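You operate a simulated robot arm through the tools that you are given. There is no shell and no other tool. Be economical: measure what you need, move in short steps, check, and stop when the job is done.

The job below is to be done with a simulated robot arm. You get a single attempt, and the scene is never put back.

TASK
Dry the wet can in the tunnel and stand it on the tunnel's roof.
Fine: use the tunnel's dryer, off again; carriage back at load; the other cans stay. Set down upright: what you pick out.

Only the result counts: the job must be done as asked and must still hold three seconds after the hand-in. Knocking over, shifting, dropping, spilling or breaking anything else fails it.

THE ROBOT
A 6-joint arm with a fingered hand, fixed in place. Base frame: the origin is at the foot of the arm, x ahead of it, y to its left, z up. Readings come in m, degrees, newtons and seconds.
With the tool pointing down near the work surface it reaches from about 0.1 to 0.62 m from the base axis. Its first joint turns from -166.0 to 166.0 degrees. Payload 4 kg.
Tool frame: the origin (TCP) lies between the finger pads and is the grasp point; the fingertips stand 0.022 m ahead of it; z points along the fingers, y is the line along which they close. The gripper opens to 0.112 m. The gripper's body begins 0.06 m behind the TCP. The gripper is a hand of 4 fingers: y runs from the thumb to the fingers, the wrist lies at [0, 0, -0.218] in the tool frame, and closing takes about 1.5 s.
Orientation is that of the tool frame in the base frame, as [roll, pitch, yaw] about the fixed x, y, z axes, in that order (R = Rz(yaw) Ry(pitch) Rx(roll)). With the fingers straight down and closing along the base's y, the tool's x points along the base's -x, its y along +y and its z along -z.

THE INTERFACE
- The arm moves only by the tool jog_arm. Its argument "moves" is text: rows parted by semicolons, each of 6 numbers parted by spaces: the shift along the tool's x, y, z in m, then the turn, a rotation vector about the tool's x, y, z in degrees. In form: x y z ax ay az; .... A call has 1 to 8 rows; each row shifts and turns the commanded pose from where the row before left it, along the tool's axes as they then stand. "fingers" is the finger opening in m, from 0 to 0.112, set as the call begins (left out, the last holds). Each row takes 0.2 s and may step no farther than 0.05 m and 8.6 degrees from the row before; otherwise, or with a gripper value out of range, the whole call is refused. Where a pose cannot be reached the arm comes as near as it can. A force on the tool above 40 N (or 10 N above the force at the start of the call, whichever is more), or a blocked arm, ends the call early, and 0.2 s more pass. The fingers move at their own pace (about 0.045 m/s each) and stop on an object; they squeeze with about 29 N. The grip force told is the motor's: it shows also when the fingers shut on nothing. Time passes only in rows, and 0.2 s behind the last, so rows that do not move let the fingers close. It gives the time, the measured TCP pose, the force on the tool (base axes), the opening and the grip force at its end, in the units of the frame above (readings bear some noise), with the torque about the TCP (base axes, N m) and any sound that the robot's microphone picked up, and new pictures: "views" is both (left out), scene, wrist or none.
- Cameras (640 x 400 px; columns grow to the right, rows downward): "scene" is fixed at [0.2185, -0.6492, 1.4394]; the picture's right is [1.00, -0.10, 0.00], its down [-0.04, -0.43, -0.90] and it looks along [0.09, 0.90, -0.43] (base axes); focal length 341 px, centre (320, 200). "wrist" rides on the gripper at [0.069, 0.004, -0.083] in the tool frame; the picture's right is [-0.06, 1.00, 0.00], its down [-0.77, -0.05, -0.64] and it looks along [-0.64, -0.04, 0.77] (tool axes); focal length 243 px, centre (320, 200). There is no depth. A picture from a camera that has moved, and an enlarged one, comes with that camera's place and axes in the base frame and with its lens.
- finger_targets(finger1, finger2, finger3, thumb_bend): sets how far each is bent, from 0 (flat) to 1 (curled in); at 0.3 the hand is open as for a grip, at 0.7 the pads meet at the TCP. One left out holds its place. A second passes; each finger stops where it meets its share of the squeeze, and holds until it gets a number again. A gripper value or a shape takes the hand back. It gives what a move gives, with no picture; readings hold the bend of each and the force on the fingers (four entries, about 0 where the hand has none), thumb and palm.
- hand_shape(shape): the hand has 4 fingers and takes this shape, open, in about a second: jaw (thumb against the fingers, like two jaws); tri (thumb and two fingers); tip (a fingertip pinch); poke (one finger out to press); point (the index stretched); flat (the hand flat); cup (the hand cupped); fist (a fist). The gripper value then closes the fingers along that shape, each until it touches; the sizes above hold for jaw. It gives what a move gives, with no picture.
- inspect(camera, box): a new picture of the part [left, top, right, bottom] of that camera's present view, enlarged. It takes no simulated time.
- finish_job(): hands the job in; it is judged then, once.

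Go step by step. Nothing tells you positions but the pictures and the camera data: compare them with the known pose of the tool, close in by small moves and look again before you grip or let go. The budget is 120 turns and 200 pictures, counting those below and the enlarged ones. Unless the task says otherwise, let go and move clear before handing in, and close with one line.

The tools are called after "Request:" by a JSON object that holds its "name" and its "arguments". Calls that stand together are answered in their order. jog_arm: Moves the arm, as the interface text tells. Its arguments: {"type":"object","properties":{"moves":{"type":"string"},"fingers":{"type":"number"},"views":{"type":"string","enum":["both","scene","wrist","none"]}},"required":["moves"]} The other tools are called the same way: hand_shape (shape) gives the hand a shape; finger_targets (finger1, finger2, finger3, thumb_bend) moves the fingers one by one; inspect (camera, box) takes an enlarged picture of a part of a camera's view; finish_job () hands the job in.

At the start:

```text
clock: 0.0
tcp_pos: [0.288, 0.2772, 1.2947]
tcp_rot: [-180.0, 0.0, 180.0]
wrist_force: [-0.3, 0.6, -0.1]
wrist_torque: [-0.03, 0.0, 0.01]
width: 0.1117
gripper_force: 0.0
shape: jaw
bend: [0.3, 0.3, 0.3, 0.3]
finger forces: [0.1, 0.0, 0.1, 0.1, 0.0, 0.1]
```

scene: 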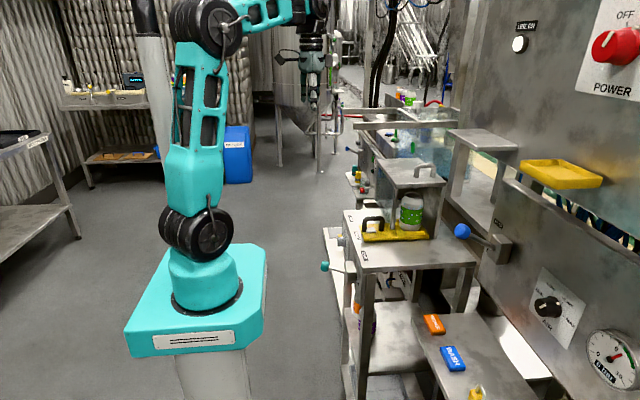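
wrist: 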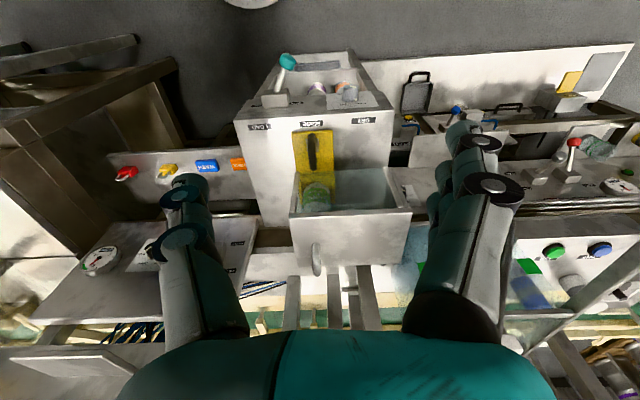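

I see a tunnel-like steel housing with a yellow carriage and a can near it, with levers and knobs around. I'll enlarge the pictures before moving.

Request:
{"name": "inspect", "arguments": {"camera": "scene", "box": [320, 130, 480, 280]}}

Request:
{"name": "inspect", "arguments": {"camera": "scene", "box": [320, 220, 640, 400]}}

Request:
{"name": "inspect", "arguments": {"camera": "wrist", "box": [220, 40, 440, 280]}}

Request:
{"name": "inspect", "arguments": {"camera": "wrist", "box": [380, 60, 640, 320]}}

```text
2.67 times, centred on (400, 205) of scene
camera zoom: at [0.2185, -0.6492, 1.4394], right [1.0, -0.1, 0.0], down [-0.04, -0.43, -0.9], along [0.09, 0.9, -0.43], focal length 909 px, centre (107, 187)
```

zoom: 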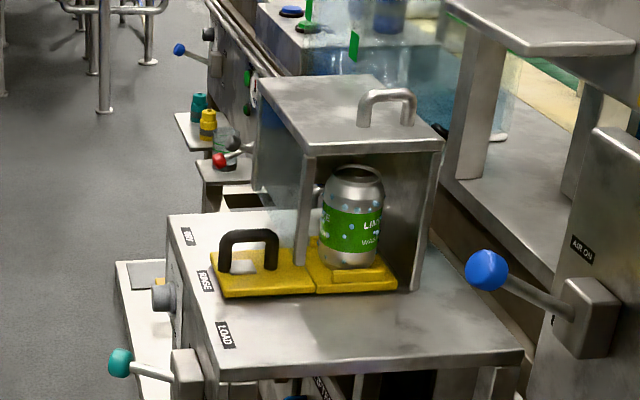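

```text
2.00 times, centred on (480, 310) of scene
camera zoom: at [0.2185, -0.6492, 1.4394], right [1.0, -0.1, 0.0], down [-0.04, -0.43, -0.9], along [0.09, 0.9, -0.43], focal length 682 px, centre (0, -20)
```

zoom: 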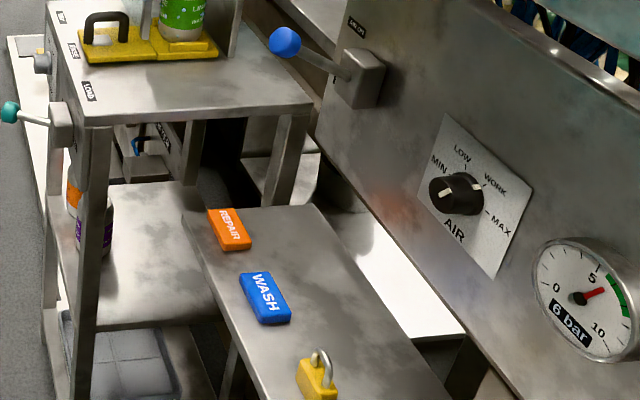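

```text
1.67 times, centred on (330, 160) of wrist
camera zoom: at [0.2194, 0.2818, 1.3776], right [0.06, 1.0, 0.0], down [0.77, -0.05, 0.64], along [0.64, -0.04, -0.77], focal length 404 px, centre (303, 267)
```

zoom: 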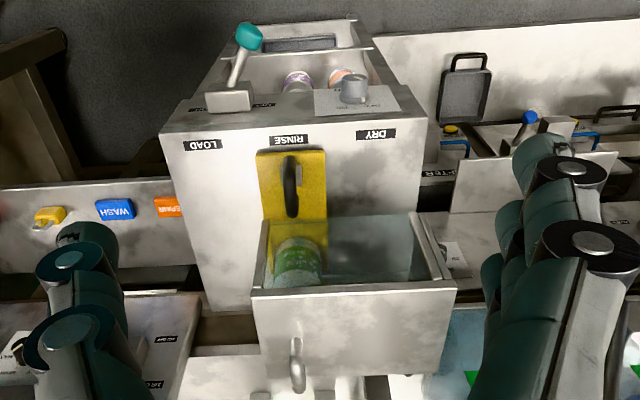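

```text
1.54 times, centred on (510, 190) of wrist
camera zoom: at [0.2194, 0.2818, 1.3776], right [0.06, 1.0, 0.0], down [0.77, -0.05, 0.64], along [0.64, -0.04, -0.77], focal length 373 px, centre (28, 215)
```

zoom: 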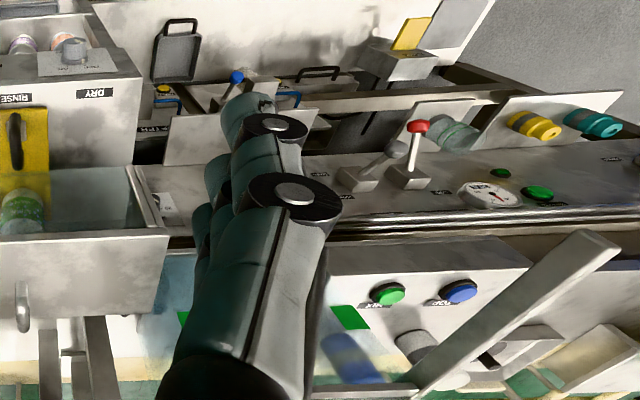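

The table top is at about z = 0.877, with LOAD, RINSE and DRY at about y = 0.14, 0.25 and 0.36, and the carriage seems to be at RINSE. Next I'll enlarge the controls on the table's near face and the area around them.

Request:
{"name": "inspect", "arguments": {"camera": "wrist", "box": [240, 40, 400, 140]}}

Request:
{"name": "inspect", "arguments": {"camera": "scene", "box": [320, 170, 400, 290]}}

Request:
{"name": "inspect", "arguments": {"camera": "scene", "box": [400, 0, 640, 150]}}

Request:
{"name": "inspect", "arguments": {"camera": "wrist", "box": [20, 120, 280, 280]}}

```text
4.00 times, centred on (320, 90) of wrist
camera zoom: at [0.2194, 0.2818, 1.3776], right [0.06, 1.0, 0.0], down [0.77, -0.05, 0.64], along [0.64, -0.04, -0.77], focal length 970 px, centre (320, 640)
```

zoom: 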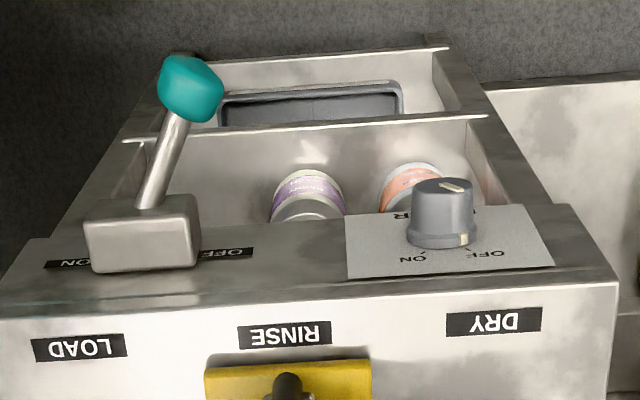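

```text
3.33 times, centred on (360, 230) of scene
camera zoom: at [0.2185, -0.6492, 1.4394], right [1.0, -0.1, 0.0], down [-0.04, -0.43, -0.9], along [0.09, 0.9, -0.43], focal length 1136 px, centre (187, 100)
```

zoom: 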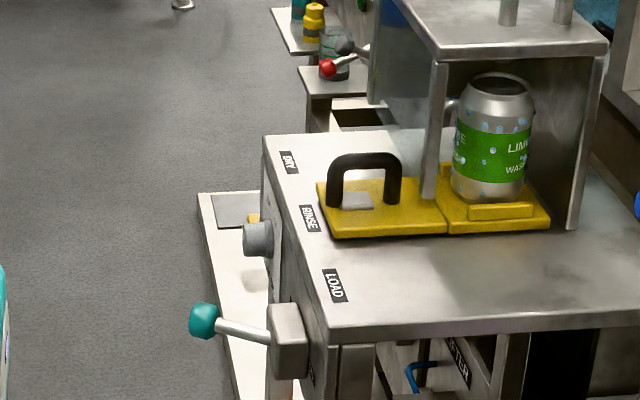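

```text
2.67 times, centred on (520, 75) of scene
camera zoom: at [0.2185, -0.6492, 1.4394], right [1.0, -0.1, 0.0], down [-0.04, -0.43, -0.9], along [0.09, 0.9, -0.43], focal length 909 px, centre (-213, 533)
```

zoom: 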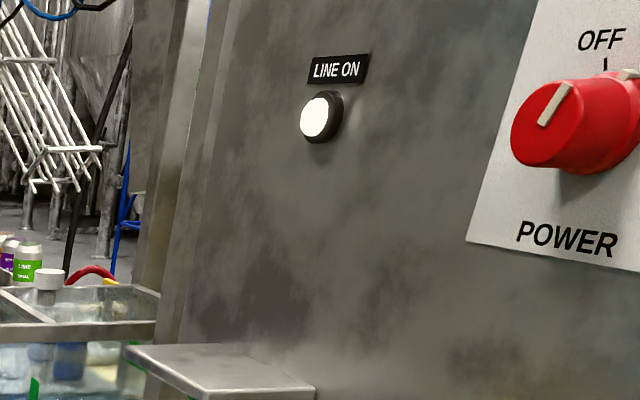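

```text
2.46 times, centred on (150, 200) of wrist
camera zoom: at [0.2194, 0.2818, 1.3776], right [0.06, 1.0, 0.0], down [0.77, -0.05, 0.64], along [0.64, -0.04, -0.77], focal length 597 px, centre (738, 200)
```

zoom: 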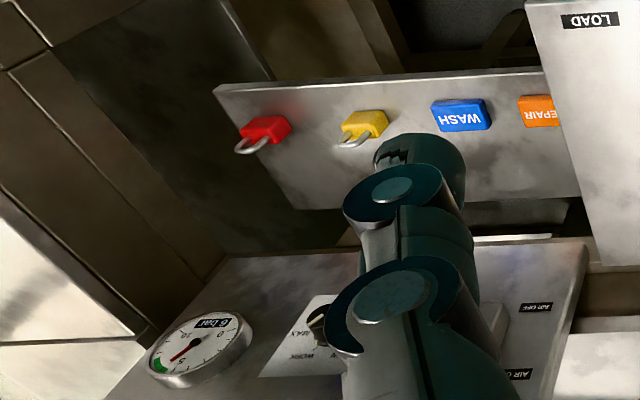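

Roof is at about z = 1.057 (x 0.52–0.67, y 0.20–0.43), open toward the robot and toward −y. Next I tilt and lower the hand to read the front panel's labels.

Request:
{"name": "jog_arm", "arguments": {"moves": "0.02 0 0.05 0 0 0; 0.02 0 0.05 0 0 0; 0 0 0.05 0 0 0; 0 0 0.04 0 -7.5 0; 0 0 0 0 -7.5 0; 0 0 0 0 -7.5 0; 0 0 0 0 -7.5 0", "views": "both"}}

```text
refused: row 1 steps farther than a row can; nothing moved
```

Request:
{"name": "jog_arm", "arguments": {"moves": "0.02 0 0.045 0 0 0; 0.02 0 0.045 0 0 0; 0 0 0.05 0 0 0; 0 0 0.04 0 -7.5 0; 0 0 0 0 -7.5 0; 0 0 0 0 -7.5 0; 0 0 0 0 -7.5 0", "views": "wrist"}}

```text
clock: 1.6
tcp_pos: [0.2488, 0.2767, 1.1127]
tcp_rot: [180.0, 30.0, 179.9]
wrist_force: [0.8, -0.8, -0.3]
wrist_torque: [0.02, -0.03, -0.02]
width: 0.112
gripper_force: 0.1
shape: jaw
bend: [0.3, 0.3, 0.3, 0.3]
finger forces: [0.0, 0.0, 0.0, 0.0, 0.1, 0.0]
camera wrist: at [0.1466, 0.2822, 1.15], right [0.06, 1.0, 0.03], down [0.34, -0.05, 0.94], along [0.94, -0.04, -0.34], focal length 243 px, centre (320, 200)
```

wrist: 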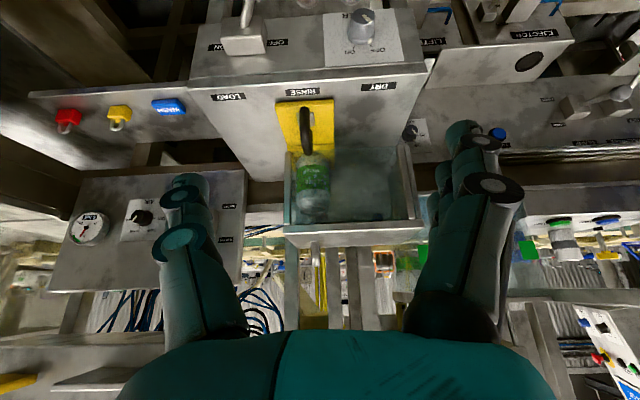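

The view is closer now, so I'll enlarge the front panel.

Request:
{"name": "inspect", "arguments": {"camera": "wrist", "box": [190, 0, 430, 120]}}

Request:
{"name": "inspect", "arguments": {"camera": "wrist", "box": [230, 90, 450, 260]}}

Request:
{"name": "inspect", "arguments": {"camera": "wrist", "box": [30, 80, 270, 300]}}

```text
2.67 times, centred on (310, 60) of wrist
camera zoom: at [0.1466, 0.2822, 1.15], right [0.06, 1.0, 0.03], down [0.34, -0.05, 0.94], along [0.94, -0.04, -0.34], focal length 647 px, centre (347, 573)
```

zoom: 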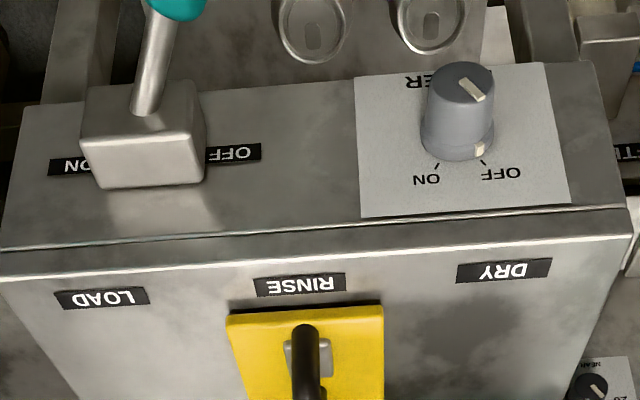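

```text
2.35 times, centred on (340, 175) of wrist
camera zoom: at [0.1466, 0.2822, 1.15], right [0.06, 1.0, 0.03], down [0.34, -0.05, 0.94], along [0.94, -0.04, -0.34], focal length 571 px, centre (273, 259)
```

zoom: 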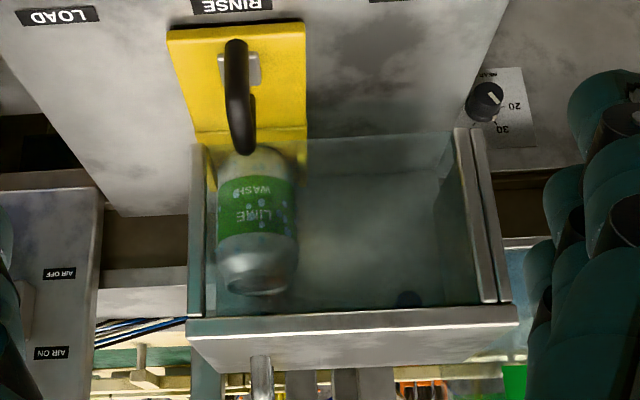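

```text
1.82 times, centred on (150, 190) of wrist
camera zoom: at [0.1466, 0.2822, 1.15], right [0.06, 1.0, 0.03], down [0.34, -0.05, 0.94], along [0.94, -0.04, -0.34], focal length 441 px, centre (629, 218)
```

zoom: 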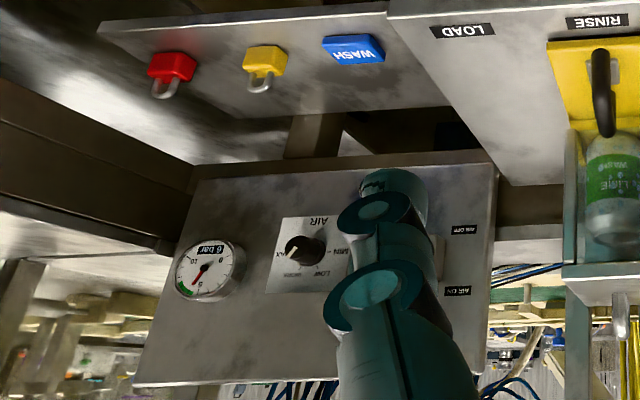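

The knob's label ends in "…ER" and its pointer is toward OFF, and the lever also has ON/OFF marks. I'll go lower to read the full labels.

Request:
{"name": "jog_arm", "arguments": {"moves": "0.03 0 0.032 0 0 0; 0.03 0 0.032 0 0 0; 0.03 0 0.032 0 0 0", "views": "wrist"}}

Request:
{"name": "inspect", "arguments": {"camera": "wrist", "box": [190, 0, 430, 150]}}

```text
clock: 2.4
tcp_pos: [0.2182, 0.2766, 0.9869]
tcp_rot: [179.8, 30.1, 180.0]
wrist_force: [-0.1, -0.1, 0.2]
wrist_torque: [0.02, 0.0, 0.0]
width: 0.1119
gripper_force: 0.0
shape: jaw
bend: [0.3, 0.3, 0.3, 0.3]
finger forces: [0.0, 0.0, 0.0, 0.0, 0.0, 0.0]
camera wrist: at [0.1175, 0.281, 1.0242], right [0.06, 1.0, 0.03], down [0.34, -0.05, 0.94], along [0.94, -0.04, -0.34], focal length 243 px, centre (320, 200)
```

wrist: 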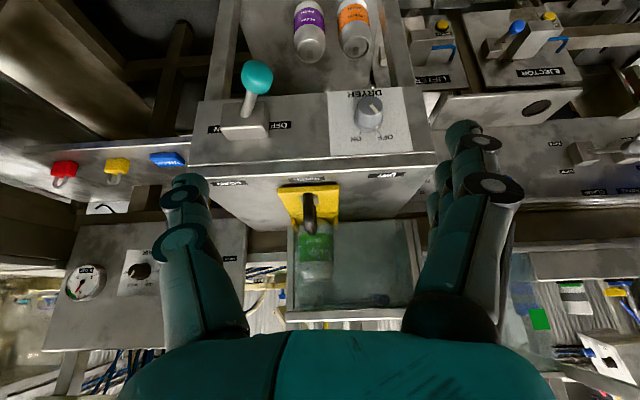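

```text
2.67 times, centred on (310, 75) of wrist
camera zoom: at [0.1175, 0.281, 1.0242], right [0.06, 1.0, 0.03], down [0.34, -0.05, 0.94], along [0.94, -0.04, -0.34], focal length 647 px, centre (347, 533)
```

zoom: 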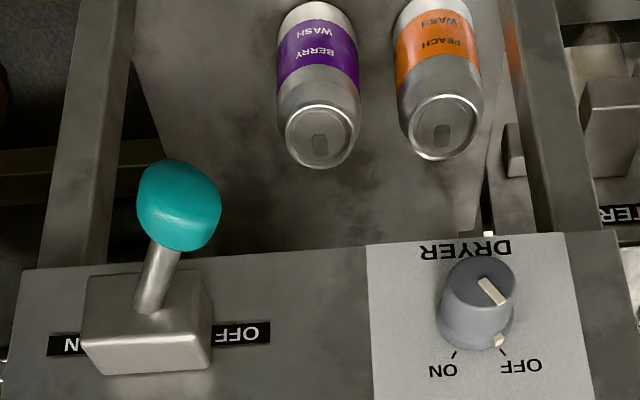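

The grey knob is the DRYER switch (OFF now); the teal lever is a separate ON/OFF already at OFF. First I'll bring the tilted hand over the carriage handle, at about (0.475, 0.252, 0.935).

Request:
{"name": "jog_arm", "arguments": {"moves": "-0.0376 -0.005 0.0148 0 0 0; -0.0376 -0.005 0.0148 0 0 0; -0.0376 -0.005 0.0148 0 0 0; -0.0376 -0.005 0.0148 0 0 0; -0.0376 -0.005 0.0148 0 0 0", "views": "both"}}

Request:
{"name": "inspect", "arguments": {"camera": "scene", "box": [320, 130, 480, 280]}}

```text
clock: 3.6
tcp_pos: [0.4155, 0.2525, 1.0151]
tcp_rot: [180.0, 30.0, 180.0]
wrist_force: [0.1, 0.1, 0.2]
wrist_torque: [-0.01, 0.0, 0.03]
width: 0.1122
gripper_force: 0.2
shape: jaw
bend: [0.3, 0.3, 0.3, 0.3]
finger forces: [0.0, 0.1, 0.0, 0.1, 0.1, 0.0]
camera wrist: at [0.3164, 0.2578, 1.0509], right [0.05, 1.0, 0.03], down [0.34, -0.05, 0.94], along [0.94, -0.04, -0.34], focal length 243 px, centre (320, 200)
```

scene: 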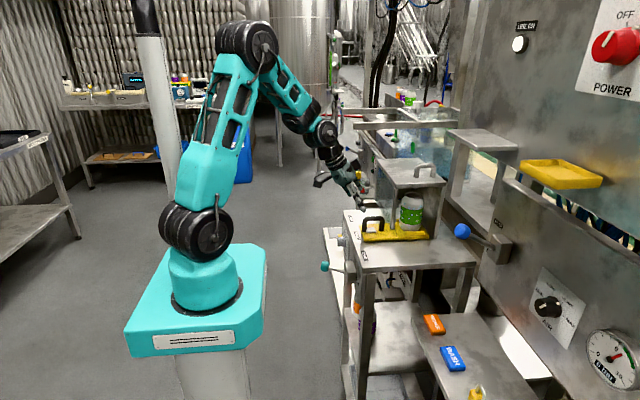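
wrist: 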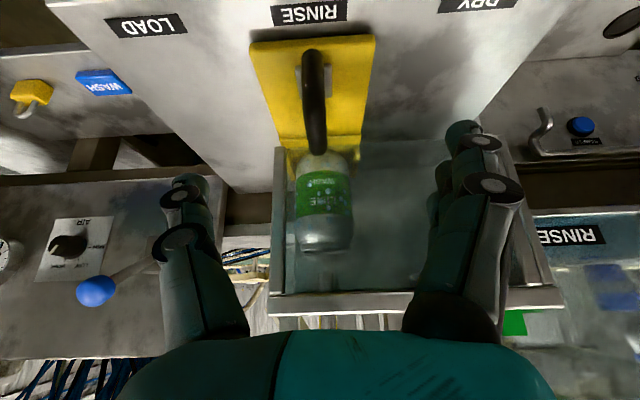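

```text
2.67 times, centred on (400, 205) of scene
camera zoom: at [0.2185, -0.6492, 1.4394], right [1.0, -0.1, 0.0], down [-0.04, -0.43, -0.9], along [0.09, 0.9, -0.43], focal length 909 px, centre (107, 187)
```

zoom: 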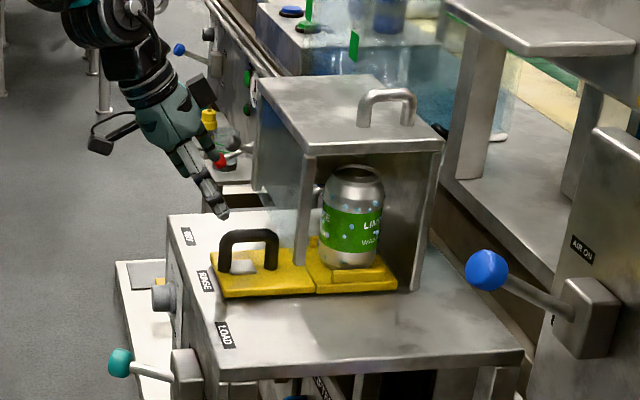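

The hand is lined up with the handle in y; I'll advance along the tool axis to straddle it.

Request:
{"name": "jog_arm", "arguments": {"moves": "-0.003 0 0.045 0 0 0; -0.003 0 0.042 0 0 0", "views": "both"}}

Request:
{"name": "inspect", "arguments": {"camera": "scene", "box": [340, 170, 440, 250]}}

```text
clock: 4.2
tcp_pos: [0.467, 0.2522, 0.9406]
tcp_rot: [180.0, 30.0, 180.0]
wrist_force: [0.6, -0.6, -0.5]
wrist_torque: [-0.02, -0.02, 0.03]
width: 0.1122
gripper_force: 0.0
shape: jaw
bend: [0.3, 0.3, 0.3, 0.3]
finger forces: [0.0, 0.1, 0.1, 0.0, 0.0, 0.0]
camera wrist: at [0.3667, 0.2565, 0.9782], right [0.06, 1.0, 0.03], down [0.34, -0.05, 0.94], along [0.94, -0.04, -0.34], focal length 243 px, centre (320, 200)
```

scene: 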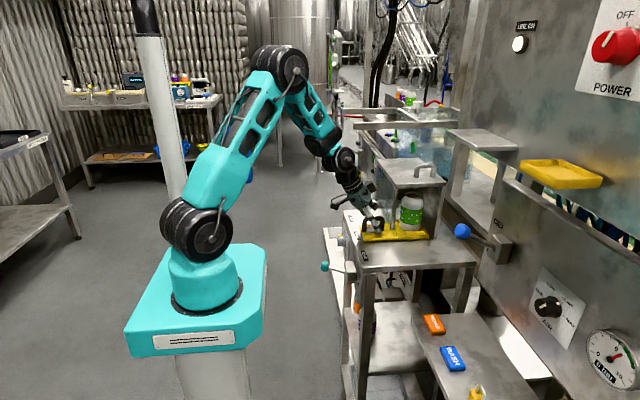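
wrist: 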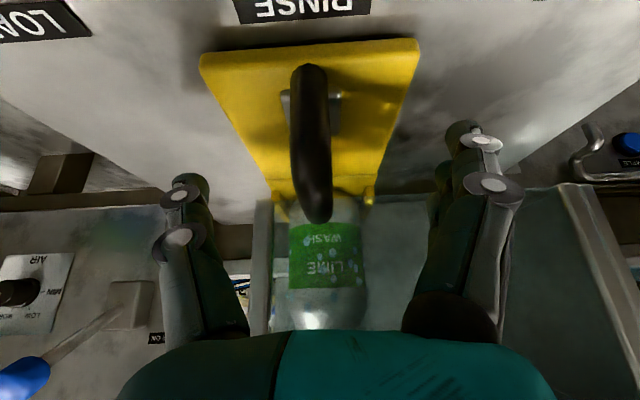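

```text
5.00 times, centred on (390, 210) of scene
camera zoom: at [0.2185, -0.6492, 1.4394], right [1.0, -0.1, 0.0], down [-0.04, -0.43, -0.9], along [0.09, 0.9, -0.43], focal length 1704 px, centre (-30, 150)
```

zoom: 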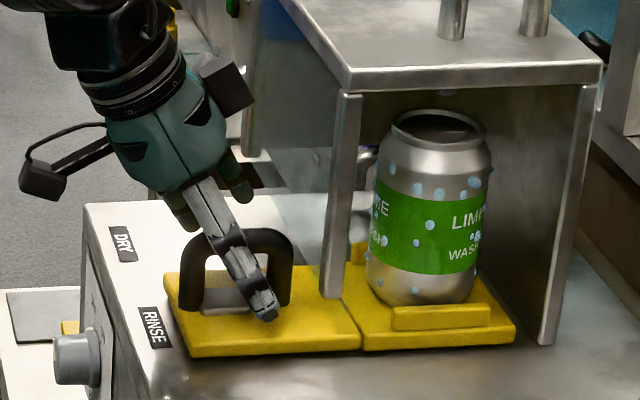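

The thumb and fingers straddle the handle, so I'll close on it.

Request:
{"name": "jog_arm", "arguments": {"moves": "0 0 0 0 0 0; 0 0 0 0 0 0; 0 0 0 0 0 0; 0 0 0 0 0 0; 0 0 0 0 0 0; 0 0 0 0 0 0; 0 0 0 0 0 0; 0 0 0 0 0 0", "fingers": 0, "views": "both"}}

```text
clock: 6.0
tcp_pos: [0.4679, 0.2523, 0.9409]
tcp_rot: [179.9, 29.9, -180.0]
wrist_force: [6.9, 1.5, -10.7]
wrist_torque: [0.17, -0.06, 0.02]
width: 0.0026
gripper_force: 28.9
shape: jaw
bend: [0.64, 0.68, 0.71, 0.71]
finger forces: [8.5, 7.9, 9.3, 0.1, 25.6, 0.0]
camera wrist: at [0.3668, 0.2565, 0.9778], right [0.06, 1.0, 0.03], down [0.34, -0.05, 0.94], along [0.94, -0.04, -0.34], focal length 243 px, centre (320, 200)
```

scene: 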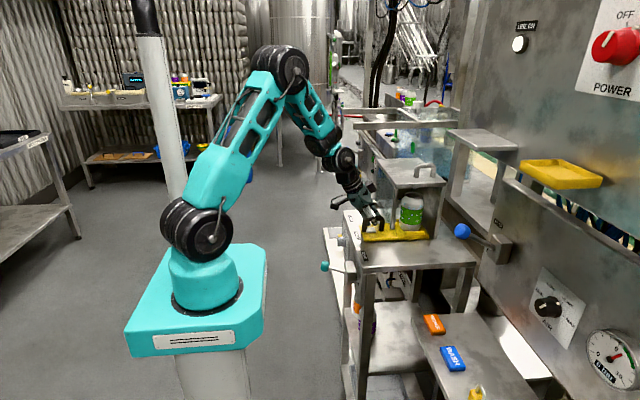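
wrist: 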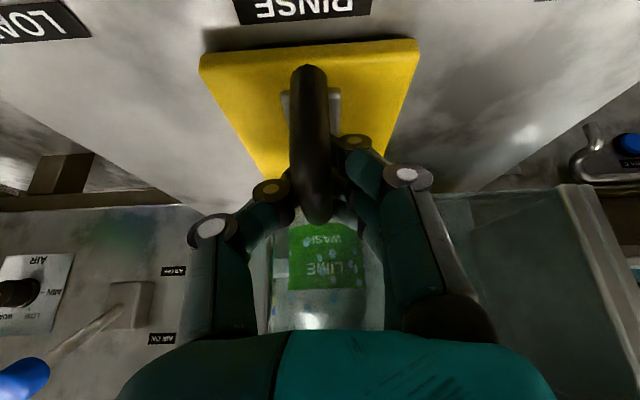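

The handle is held. I'll now slide the carriage toward DRY (+y).

Request:
{"name": "jog_arm", "arguments": {"moves": "0 0.015 0 0 0 0; 0 0.015 0 0 0 0; 0 0.015 0 0 0 0; 0 0.015 0 0 0 0", "views": "none"}}

```text
clock: 7.0
tcp_pos: [0.4651, 0.3115, 0.9411]
tcp_rot: [-179.9, 29.8, -179.9]
wrist_force: [19.5, -0.6, -32.5]
wrist_torque: [0.18, -0.12, 0.02]
width: 0.0009
gripper_force: 28.9
shape: jaw
bend: [0.61, 0.65, 0.71, 0.7]
finger forces: [12.4, 10.8, 7.8, 0.0, 28.7, 0.0]
```

The carriage slid, but the fingers are wedging under the bar. I'll loosen the grip slightly and continue.

Request:
{"name": "jog_arm", "arguments": {"moves": "0 0 0 0 0 0; 0 0 0 0 0 0; 0 0 0 0 0 0", "fingers": 0.025, "views": "both"}}

```text
clock: 7.8
tcp_pos: [0.4649, 0.3124, 0.944]
tcp_rot: [-180.0, 30.0, -180.0]
wrist_force: [-0.3, 1.2, 0.0]
wrist_torque: [0.04, 0.03, -0.01]
width: 0.0246
gripper_force: 0.1
shape: jaw
bend: [0.73, 0.73, 0.73, 0.7]
finger forces: [0.1, 0.0, 0.0, 0.0, 0.0, 0.1]
camera wrist: at [0.3652, 0.3171, 0.9814], right [0.05, 1.0, 0.03], down [0.34, -0.05, 0.94], along [0.94, -0.04, -0.34], focal length 243 px, centre (320, 200)
```

scene: 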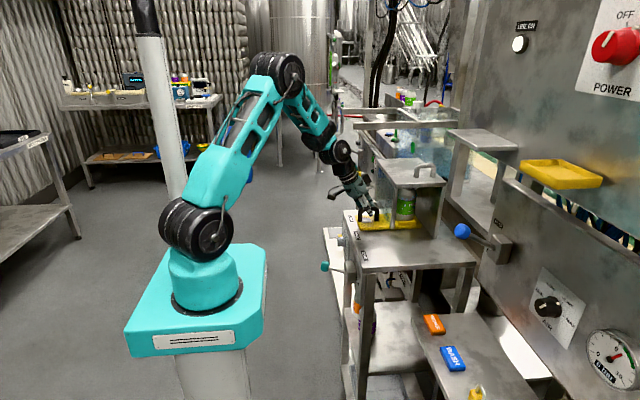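
wrist: 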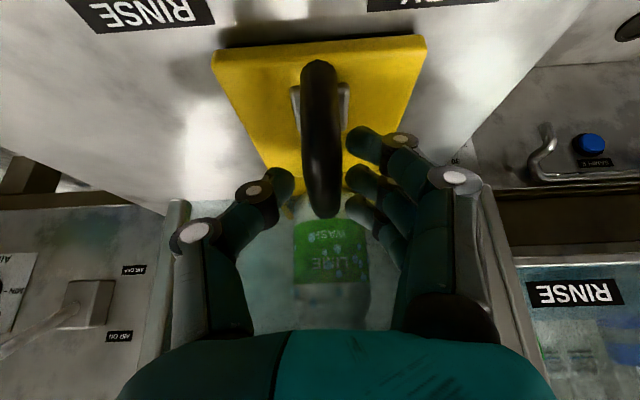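

The fingers now cage the handle loosely. I'll push it the rest of the way to DRY.

Request:
{"name": "jog_arm", "arguments": {"moves": "0 0.015 0 0 0 0; 0 0.015 0 0 0 0; 0 0.015 0 0 0 0; 0 0.006 0 0 0 0; 0 0 0 0 0 0", "views": "both"}}

Request:
{"name": "inspect", "arguments": {"camera": "scene", "box": [340, 150, 460, 260]}}

```text
clock: 9.0
tcp_pos: [0.4673, 0.3619, 0.9462]
tcp_rot: [179.9, 30.0, 180.0]
wrist_force: [-0.5, 0.3, 0.4]
wrist_torque: [0.0, -0.05, 0.02]
width: 0.0249
gripper_force: 0.1
shape: jaw
bend: [0.73, 0.73, 0.73, 0.7]
finger forces: [0.0, 0.1, 0.0, 0.0, 0.0, 0.1]
camera wrist: at [0.3672, 0.3667, 0.9828], right [0.06, 1.0, 0.03], down [0.34, -0.05, 0.94], along [0.94, -0.04, -0.34], focal length 243 px, centre (320, 200)
```

scene: 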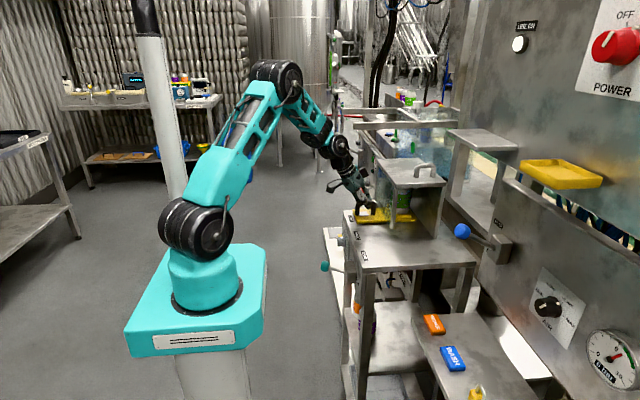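
wrist: 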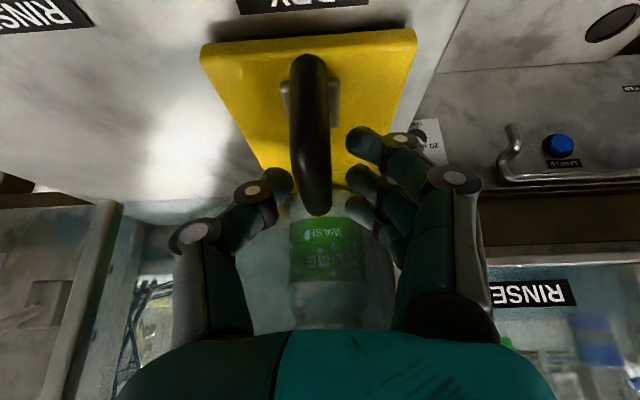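

```text
3.64 times, centred on (400, 205) of scene
camera zoom: at [0.2185, -0.6492, 1.4394], right [1.0, -0.1, 0.0], down [-0.04, -0.43, -0.9], along [0.09, 0.9, -0.43], focal length 1239 px, centre (29, 182)
```

zoom: 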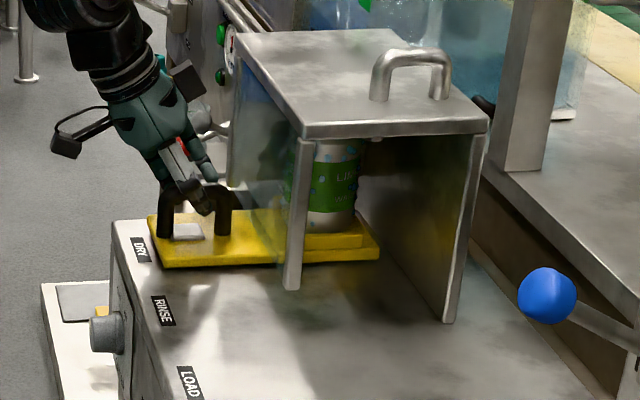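

The carriage is at DRY, lined up just as it was at RINSE before. I'll open the hand and back out.

Request:
{"name": "jog_arm", "arguments": {"moves": "0 0 0 0 0 0; 0 0 0 0 0 0; 0 0 0 0 0 0; 0 0 0 0 0 0; 0 0 -0.03 0 0 0; 0 0 -0.045 0 0 0; 0 0 -0.045 0 0 0; 0.0 0 -0.045 0 0 0", "fingers": 0.112, "views": "wrist"}}

```text
clock: 10.8
tcp_pos: [0.3837, 0.3618, 1.088]
tcp_rot: [-180.0, 30.0, 179.9]
wrist_force: [0.7, 0.6, -0.2]
wrist_torque: [0.03, -0.02, -0.01]
width: 0.1118
gripper_force: 0.0
shape: jaw
bend: [0.3, 0.3, 0.3, 0.3]
finger forces: [0.0, 0.0, 0.0, 0.1, 0.0, 0.0]
camera wrist: at [0.283, 0.3664, 1.1248], right [0.06, 1.0, 0.03], down [0.34, -0.05, 0.94], along [0.94, -0.04, -0.34], focal length 243 px, centre (320, 200)
```

wrist: 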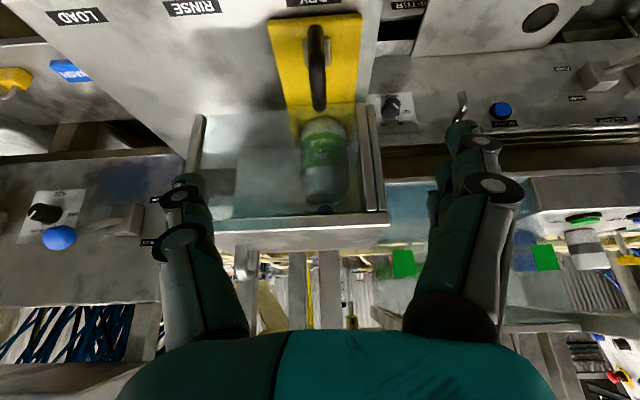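

Next I bring the hand in front of the DRYER knob (about 0.375, 0.342, 0.807) and turn it horizontal.

Request:
{"name": "jog_arm", "arguments": {"moves": "0.04 -0.005 0.003 0 0 0; 0.04 -0.005 0.003 0 0 0; 0.04 -0.005 0.003 0 0 0; 0.04 -0.005 0.003 0 0 0; 0 0 0 0 -7.5 0; 0 0 0 0 -7.5 0; 0 0 0 0 -7.5 0; 0 0 0 0 -7.5 0", "views": "none"}}

Request:
{"name": "jog_arm", "arguments": {"moves": "0.045 0 0 0 -7.5 0; 0.045 0 0 0 -7.5 0; 0.045 0 0 0 -7.5 0; 0.045 0 0 0 -7.5 0", "views": "both"}}

```text
clock: 12.6
tcp_pos: [0.2512, 0.3427, 0.9973]
tcp_rot: [180.0, 60.1, 179.9]
wrist_force: [0.4, -0.6, 0.3]
wrist_torque: [-0.01, -0.01, -0.01]
width: 0.1117
gripper_force: 0.0
shape: jaw
bend: [0.3, 0.3, 0.3, 0.3]
finger forces: [0.0, 0.1, 0.0, 0.0, 0.0, 0.0]
```

```text
clock: 13.6
tcp_pos: [0.1914, 0.3445, 0.828]
tcp_rot: [36.7, 89.9, 36.7]
wrist_force: [1.5, 0.2, -0.4]
wrist_torque: [0.0, -0.03, -0.01]
width: 0.1118
gripper_force: 0.1
shape: jaw
bend: [0.3, 0.3, 0.3, 0.3]
finger forces: [0.0, 0.0, 0.1, 0.0, 0.0, 0.0]
camera wrist: at [0.1094, 0.3489, 0.758], right [0.0, 1.0, 0.07], down [-0.64, -0.05, 0.76], along [0.77, -0.04, 0.64], focal length 243 px, centre (320, 200)
```

scene: 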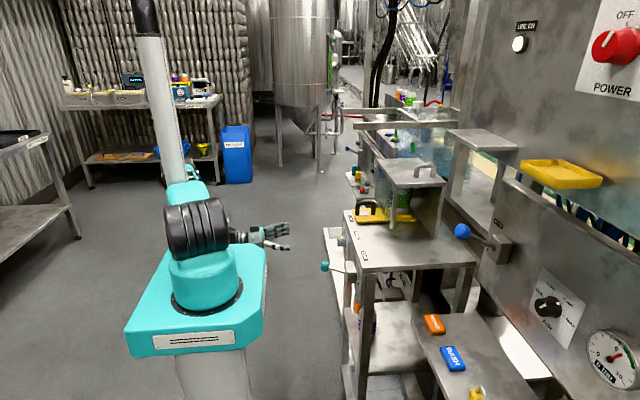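
wrist: 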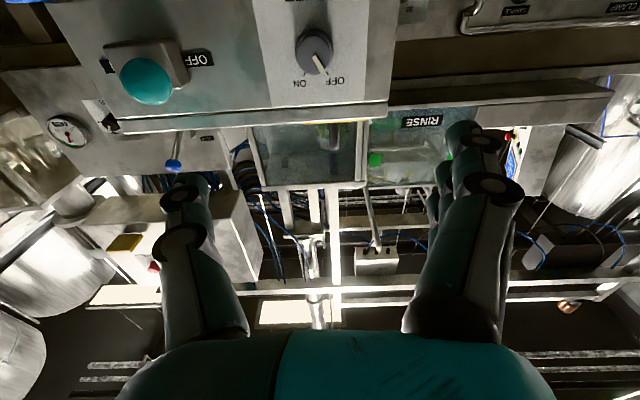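

The hand is horizontal in front of the knob. I'll zoom in on the knob for its pointer angle and centre.

Request:
{"name": "inspect", "arguments": {"camera": "wrist", "box": [240, 0, 400, 100]}}

```text
4.00 times, centred on (320, 50) of wrist
camera zoom: at [0.1094, 0.3489, 0.758], right [0.0, 1.0, 0.07], down [-0.64, -0.05, 0.76], along [0.77, -0.04, 0.64], focal length 970 px, centre (320, 800)
```

zoom: 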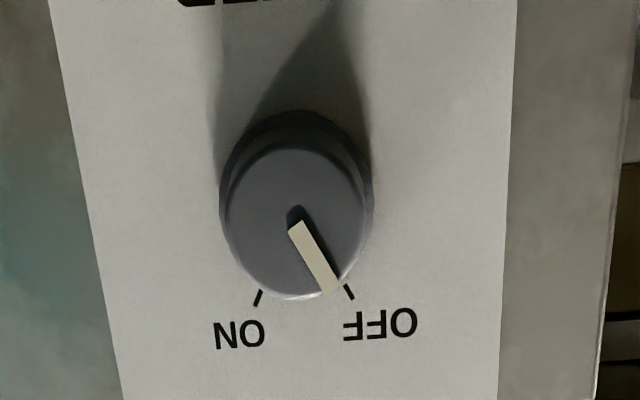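

Knob centre is about (0.375, 0.341, 0.803) and OFF to ON is roughly 60°. I'll align, pre-rotate −30°, and move closer.

Request:
{"name": "jog_arm", "arguments": {"moves": "0.025 -0.0035 0 0 0 0; 0 0 0 0 0 -7.5; 0 0 0 0 0 -7.5; 0 0 0 0 0 -7.5; 0 0 0 0 0 -7.5; 0 0 0.04 0 0 0; 0 0 0.04 0 0 0; 0 0 0.03 0 0 0", "views": "both"}}

```text
clock: 15.4
tcp_pos: [0.2567, 0.3097, 0.8057]
tcp_rot: [-91.5, 59.9, -91.6]
wrist_force: [-0.7, 0.2, -0.3]
wrist_torque: [-0.01, -0.03, 0.02]
width: 0.112
gripper_force: 0.1
shape: jaw
bend: [0.3, 0.3, 0.3, 0.3]
finger forces: [0.0, 0.0, 0.1, 0.0, 0.1, 0.0]
out of reach, approached as far as the arm can: row 6, 7, 8
camera wrist: at [0.1736, 0.2798, 0.7438], right [0.0, 0.9, -0.44], down [-0.63, 0.34, 0.7], along [0.78, 0.28, 0.57], focal length 243 px, centre (320, 200)
```

scene: 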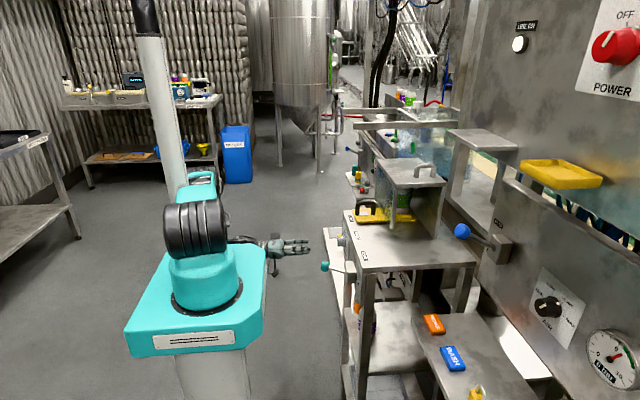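
wrist: 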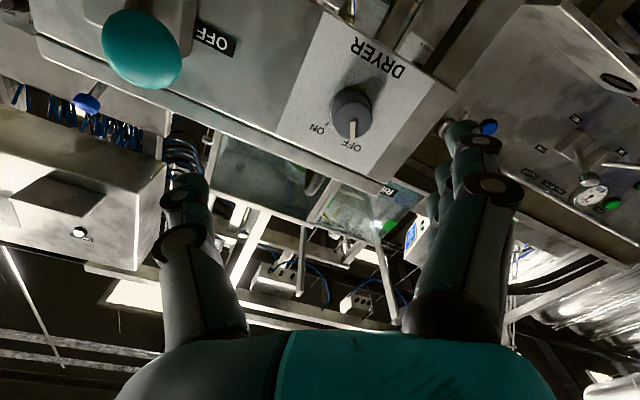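

That orientation ran out of reach. I'll back off along the same path and use a less flat approach with the elbow up.

Request:
{"name": "jog_arm", "arguments": {"moves": "0 0 -0.03 0 0 0; 0 0 -0.04 0 0 0; 0 0 -0.04 0 0 0; 0 0 0 0 0 7.5; 0 0 0 0 0 7.5; 0 0 0 0 0 7.5; 0 0 0 0 0 7.5", "views": "none"}}

Request:
{"name": "jog_arm", "arguments": {"moves": "-0.045 0 0 0 7.5 0; -0.045 0 0 0 7.5 0; -0.045 0 0 0 7.5 0; -0.045 0 0 0 7.5 0", "views": "scene"}}

```text
clock: 17.0
tcp_pos: [0.1466, 0.3129, 0.8056]
tcp_rot: [90.4, 89.7, 90.4]
wrist_force: [0.3, -0.2, -0.8]
wrist_torque: [0.0, -0.02, 0.0]
width: 0.1119
gripper_force: 0.0
shape: jaw
bend: [0.3, 0.3, 0.3, 0.3]
finger forces: [0.0, 0.1, 0.0, 0.0, 0.1, 0.0]
```

```text
clock: 18.0
tcp_pos: [0.1834, 0.3115, 0.9751]
tcp_rot: [-179.8, 59.8, -179.7]
wrist_force: [0.3, -0.8, -0.9]
wrist_torque: [0.01, 0.01, -0.01]
width: 0.112
gripper_force: 0.0
shape: jaw
bend: [0.3, 0.3, 0.3, 0.3]
finger forces: [0.0, 0.1, 0.0, 0.0, 0.0, 0.0]
```

scene: 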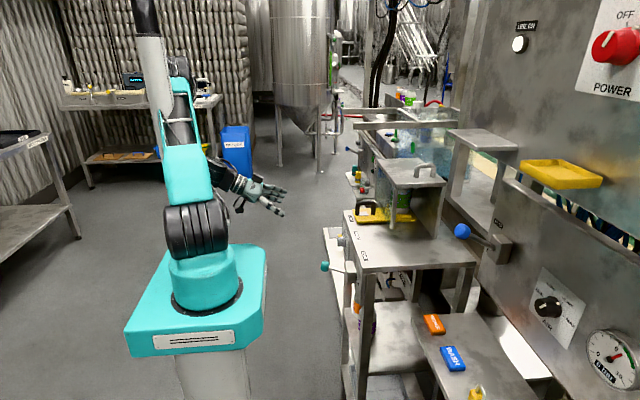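

The arm is back in a better posture. I'll approach the knob at a 60° pitch.

Request:
{"name": "jog_arm", "arguments": {"moves": "0.010 0.0075 0.04 0 0 0; 0.010 0.0075 0.04 0 0 0; 0.01 0.0075 0.04 0 0 0; 0.01 0.0075 0.04 0 0 0", "views": "both"}}

```text
clock: 19.0
tcp_pos: [0.3026, 0.3425, 0.864]
tcp_rot: [179.8, 60.0, 179.9]
wrist_force: [1.2, -0.2, -0.5]
wrist_torque: [-0.02, -0.01, 0.01]
width: 0.1117
gripper_force: 0.2
shape: jaw
bend: [0.3, 0.3, 0.3, 0.3]
finger forces: [0.1, 0.0, 0.0, 0.0, 0.0, 0.0]
camera wrist: at [0.1974, 0.3468, 0.8452], right [0.03, 1.0, 0.06], down [-0.17, -0.05, 0.98], along [0.98, -0.04, 0.17], focal length 243 px, centre (320, 200)
```

scene: 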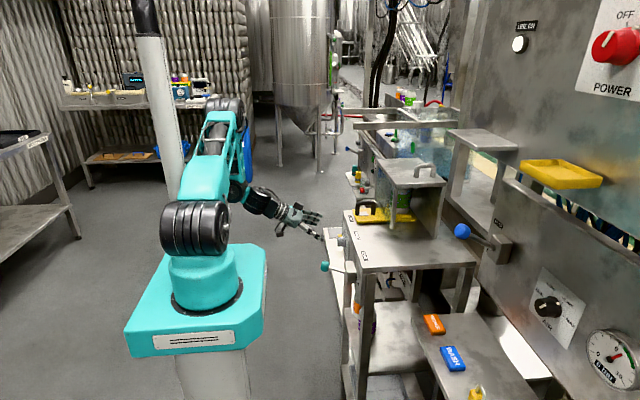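
wrist: 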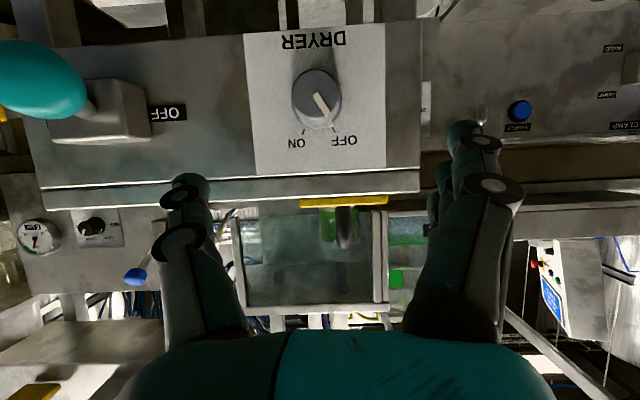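

Reach is good here. I'll flatten to 70°, drop to the knob's height and pre-rotate −30° about the knob axis.

Request:
{"name": "jog_arm", "arguments": {"moves": "0 0 0 0 -5 0; 0 0 0 0 -5 0; 0.0287 -0.001 0.0105 0 0 0; 0.0287 -0.0005 0.0105 0 0 0; 0 0 0 2.565 0 -7.05; 0 0 0 2.565 0 -7.05; 0 0 0 2.565 0 -7.05; 0 0 0 2.565 0 -7.05", "views": "both"}}

```text
clock: 20.8
tcp_pos: [0.3021, 0.3376, 0.8038]
tcp_rot: [-120.5, 54.4, -125.9]
wrist_force: [-0.2, -0.9, -0.4]
wrist_torque: [-0.01, 0.0, -0.03]
width: 0.1118
gripper_force: 0.1
shape: jaw
bend: [0.3, 0.3, 0.3, 0.3]
finger forces: [0.0, 0.0, 0.1, 0.0, 0.0, 0.1]
camera wrist: at [0.2013, 0.3249, 0.7701], right [0.02, 0.89, -0.45], down [-0.34, 0.43, 0.84], along [0.94, 0.14, 0.31], focal length 243 px, centre (320, 200)
```

scene: 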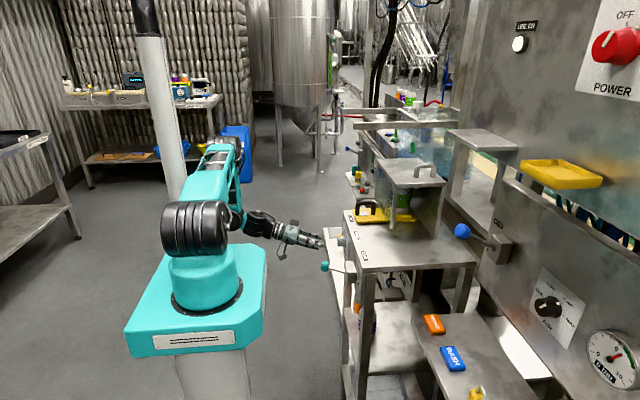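
wrist: 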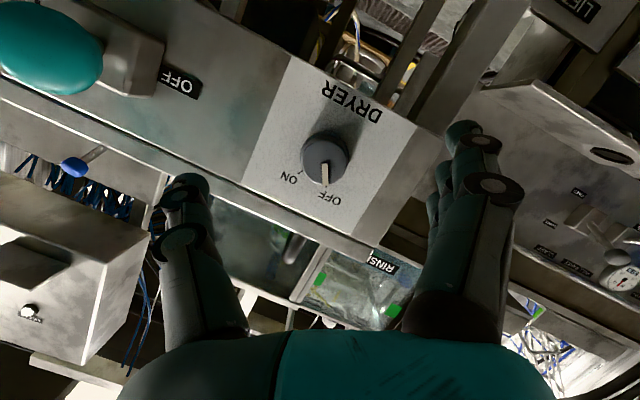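

Aligned within a few millimetres; I'll move in so the knob is between the pads.

Request:
{"name": "jog_arm", "arguments": {"moves": "-0.0106 0.002 0.0307 0 0 0; -0.0106 0.002 0.0307 0 0 0; 0 0 0 0 0 0", "views": "both"}}

Request:
{"name": "inspect", "arguments": {"camera": "scene", "box": [300, 200, 400, 290]}}

```text
clock: 21.6
tcp_pos: [0.365, 0.3428, 0.8028]
tcp_rot: [-120.6, 54.5, -126.0]
wrist_force: [0.2, -0.3, 0.4]
wrist_torque: [-0.02, -0.01, -0.01]
width: 0.112
gripper_force: 0.0
shape: jaw
bend: [0.3, 0.3, 0.3, 0.3]
finger forces: [0.0, 0.1, 0.1, 0.0, 0.0, 0.0]
camera wrist: at [0.2641, 0.3286, 0.7682], right [0.02, 0.89, -0.45], down [-0.34, 0.43, 0.84], along [0.94, 0.14, 0.32], focal length 243 px, centre (320, 200)
```

scene: 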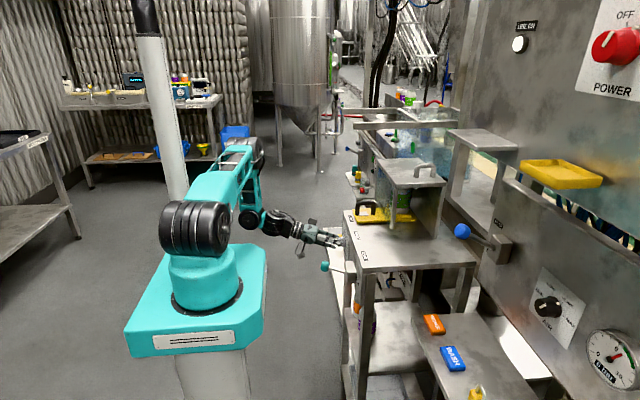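
wrist: 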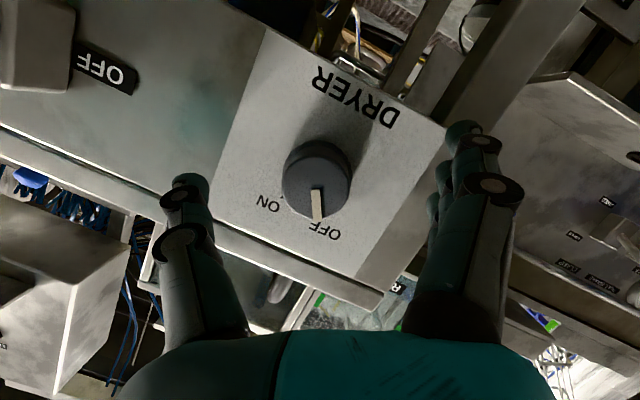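

```text
4.44 times, centred on (350, 245) of scene
camera zoom: at [0.2185, -0.6492, 1.4394], right [1.0, -0.1, 0.0], down [-0.04, -0.43, -0.9], along [0.09, 0.9, -0.43], focal length 1514 px, centre (187, 0)
```

zoom: 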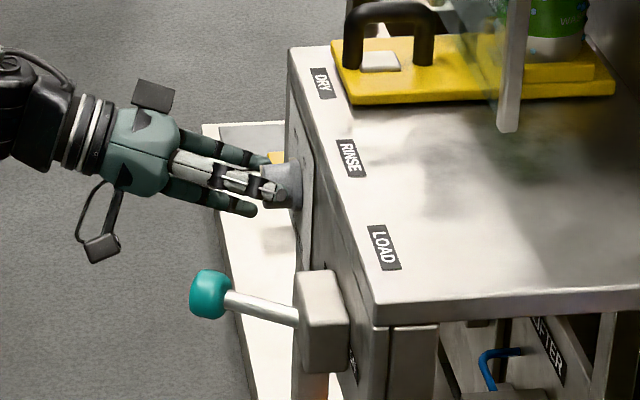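

The knob sits between the thumb and fingers. I'll nudge in 6 mm and close.

Request:
{"name": "jog_arm", "arguments": {"moves": "0.0013 0 0.0068 0 0 0; 0 0 0 0 0 0; 0 0 0 0 0 0; 0 0 0 0 0 0; 0 0 0 0 0 0; 0 0 0 0 0 0; 0 0 0 0 0 0; 0 0 0 0 0 0", "fingers": 0, "views": "both"}}

Request:
{"name": "inspect", "arguments": {"camera": "scene", "box": [300, 200, 400, 290]}}

```text
clock: 23.4
tcp_pos: [0.3706, 0.3406, 0.7987]
tcp_rot: [-120.6, 54.4, -126.0]
wrist_force: [-1.2, -5.3, 2.1]
wrist_torque: [0.0, -0.02, 0.05]
width: 0.0186
gripper_force: 29.7
shape: jaw
bend: [0.68, 0.73, 0.73, 0.7]
finger forces: [0.0, 9.8, 10.7, 0.0, 25.6, 0.1]
camera wrist: at [0.2704, 0.3262, 0.7648], right [0.02, 0.89, -0.45], down [-0.34, 0.43, 0.84], along [0.94, 0.13, 0.32], focal length 243 px, centre (320, 200)
```

scene: 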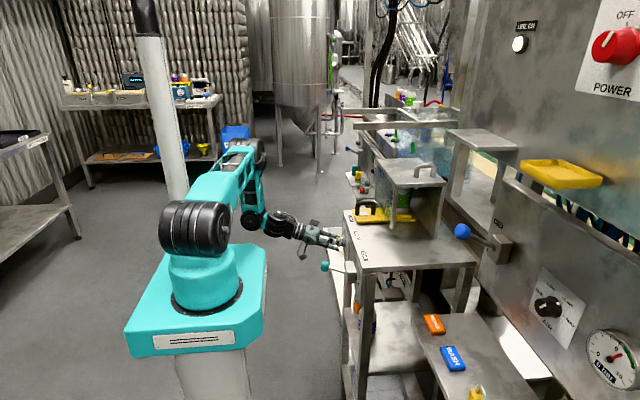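
wrist: 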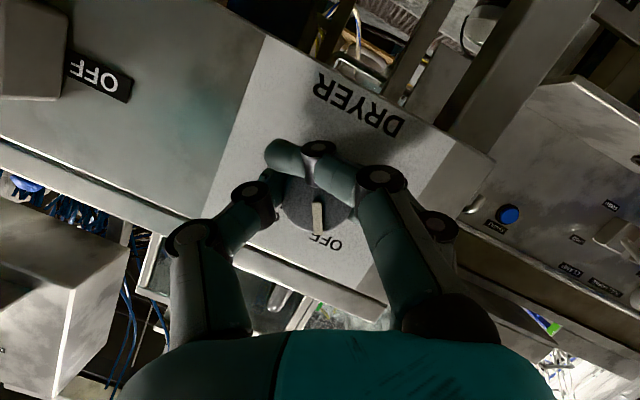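

```text
4.44 times, centred on (350, 245) of scene
camera zoom: at [0.2185, -0.6492, 1.4394], right [1.0, -0.1, 0.0], down [-0.04, -0.43, -0.9], along [0.09, 0.9, -0.43], focal length 1514 px, centre (187, 0)
```

zoom: 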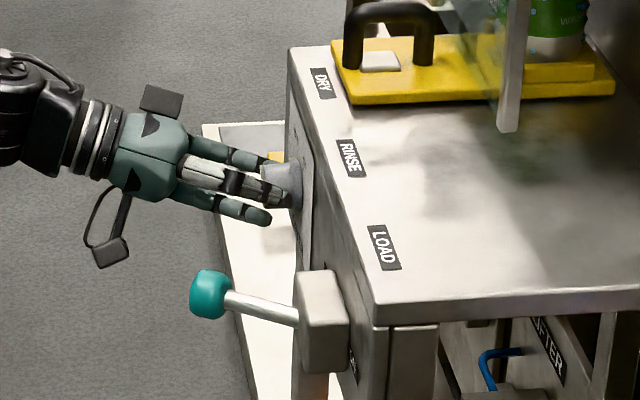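

Two fingers and the thumb hold the knob. I'll turn it about its axis toward ON, first 30°.

Request:
{"name": "jog_arm", "arguments": {"moves": "0 0 0 -2.565 0 7.05; 0 0 0 -2.565 0 7.05; 0 0 0 -2.565 0 7.05; 0 0 0 -2.565 0 7.05", "views": "wrist"}}

```text
clock: 24.4
tcp_pos: [0.3715, 0.3405, 0.7981]
tcp_rot: [179.5, 70.2, 179.6]
wrist_force: [-4.7, -0.9, 12.5]
wrist_torque: [0.01, -0.28, 0.17]
width: 0.0188
gripper_force: 29.5
shape: jaw
bend: [0.68, 0.73, 0.73, 0.7]
finger forces: [0.1, 11.7, 16.6, 0.0, 23.8, 0.0]
camera wrist: at [0.2708, 0.3457, 0.7618], right [0.02, 1.0, 0.06], down [-0.34, -0.05, 0.94], along [0.94, -0.04, 0.34], focal length 243 px, centre (320, 200)
```

wrist: 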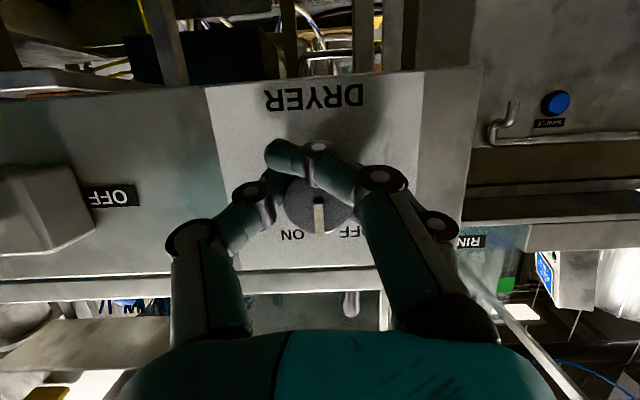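

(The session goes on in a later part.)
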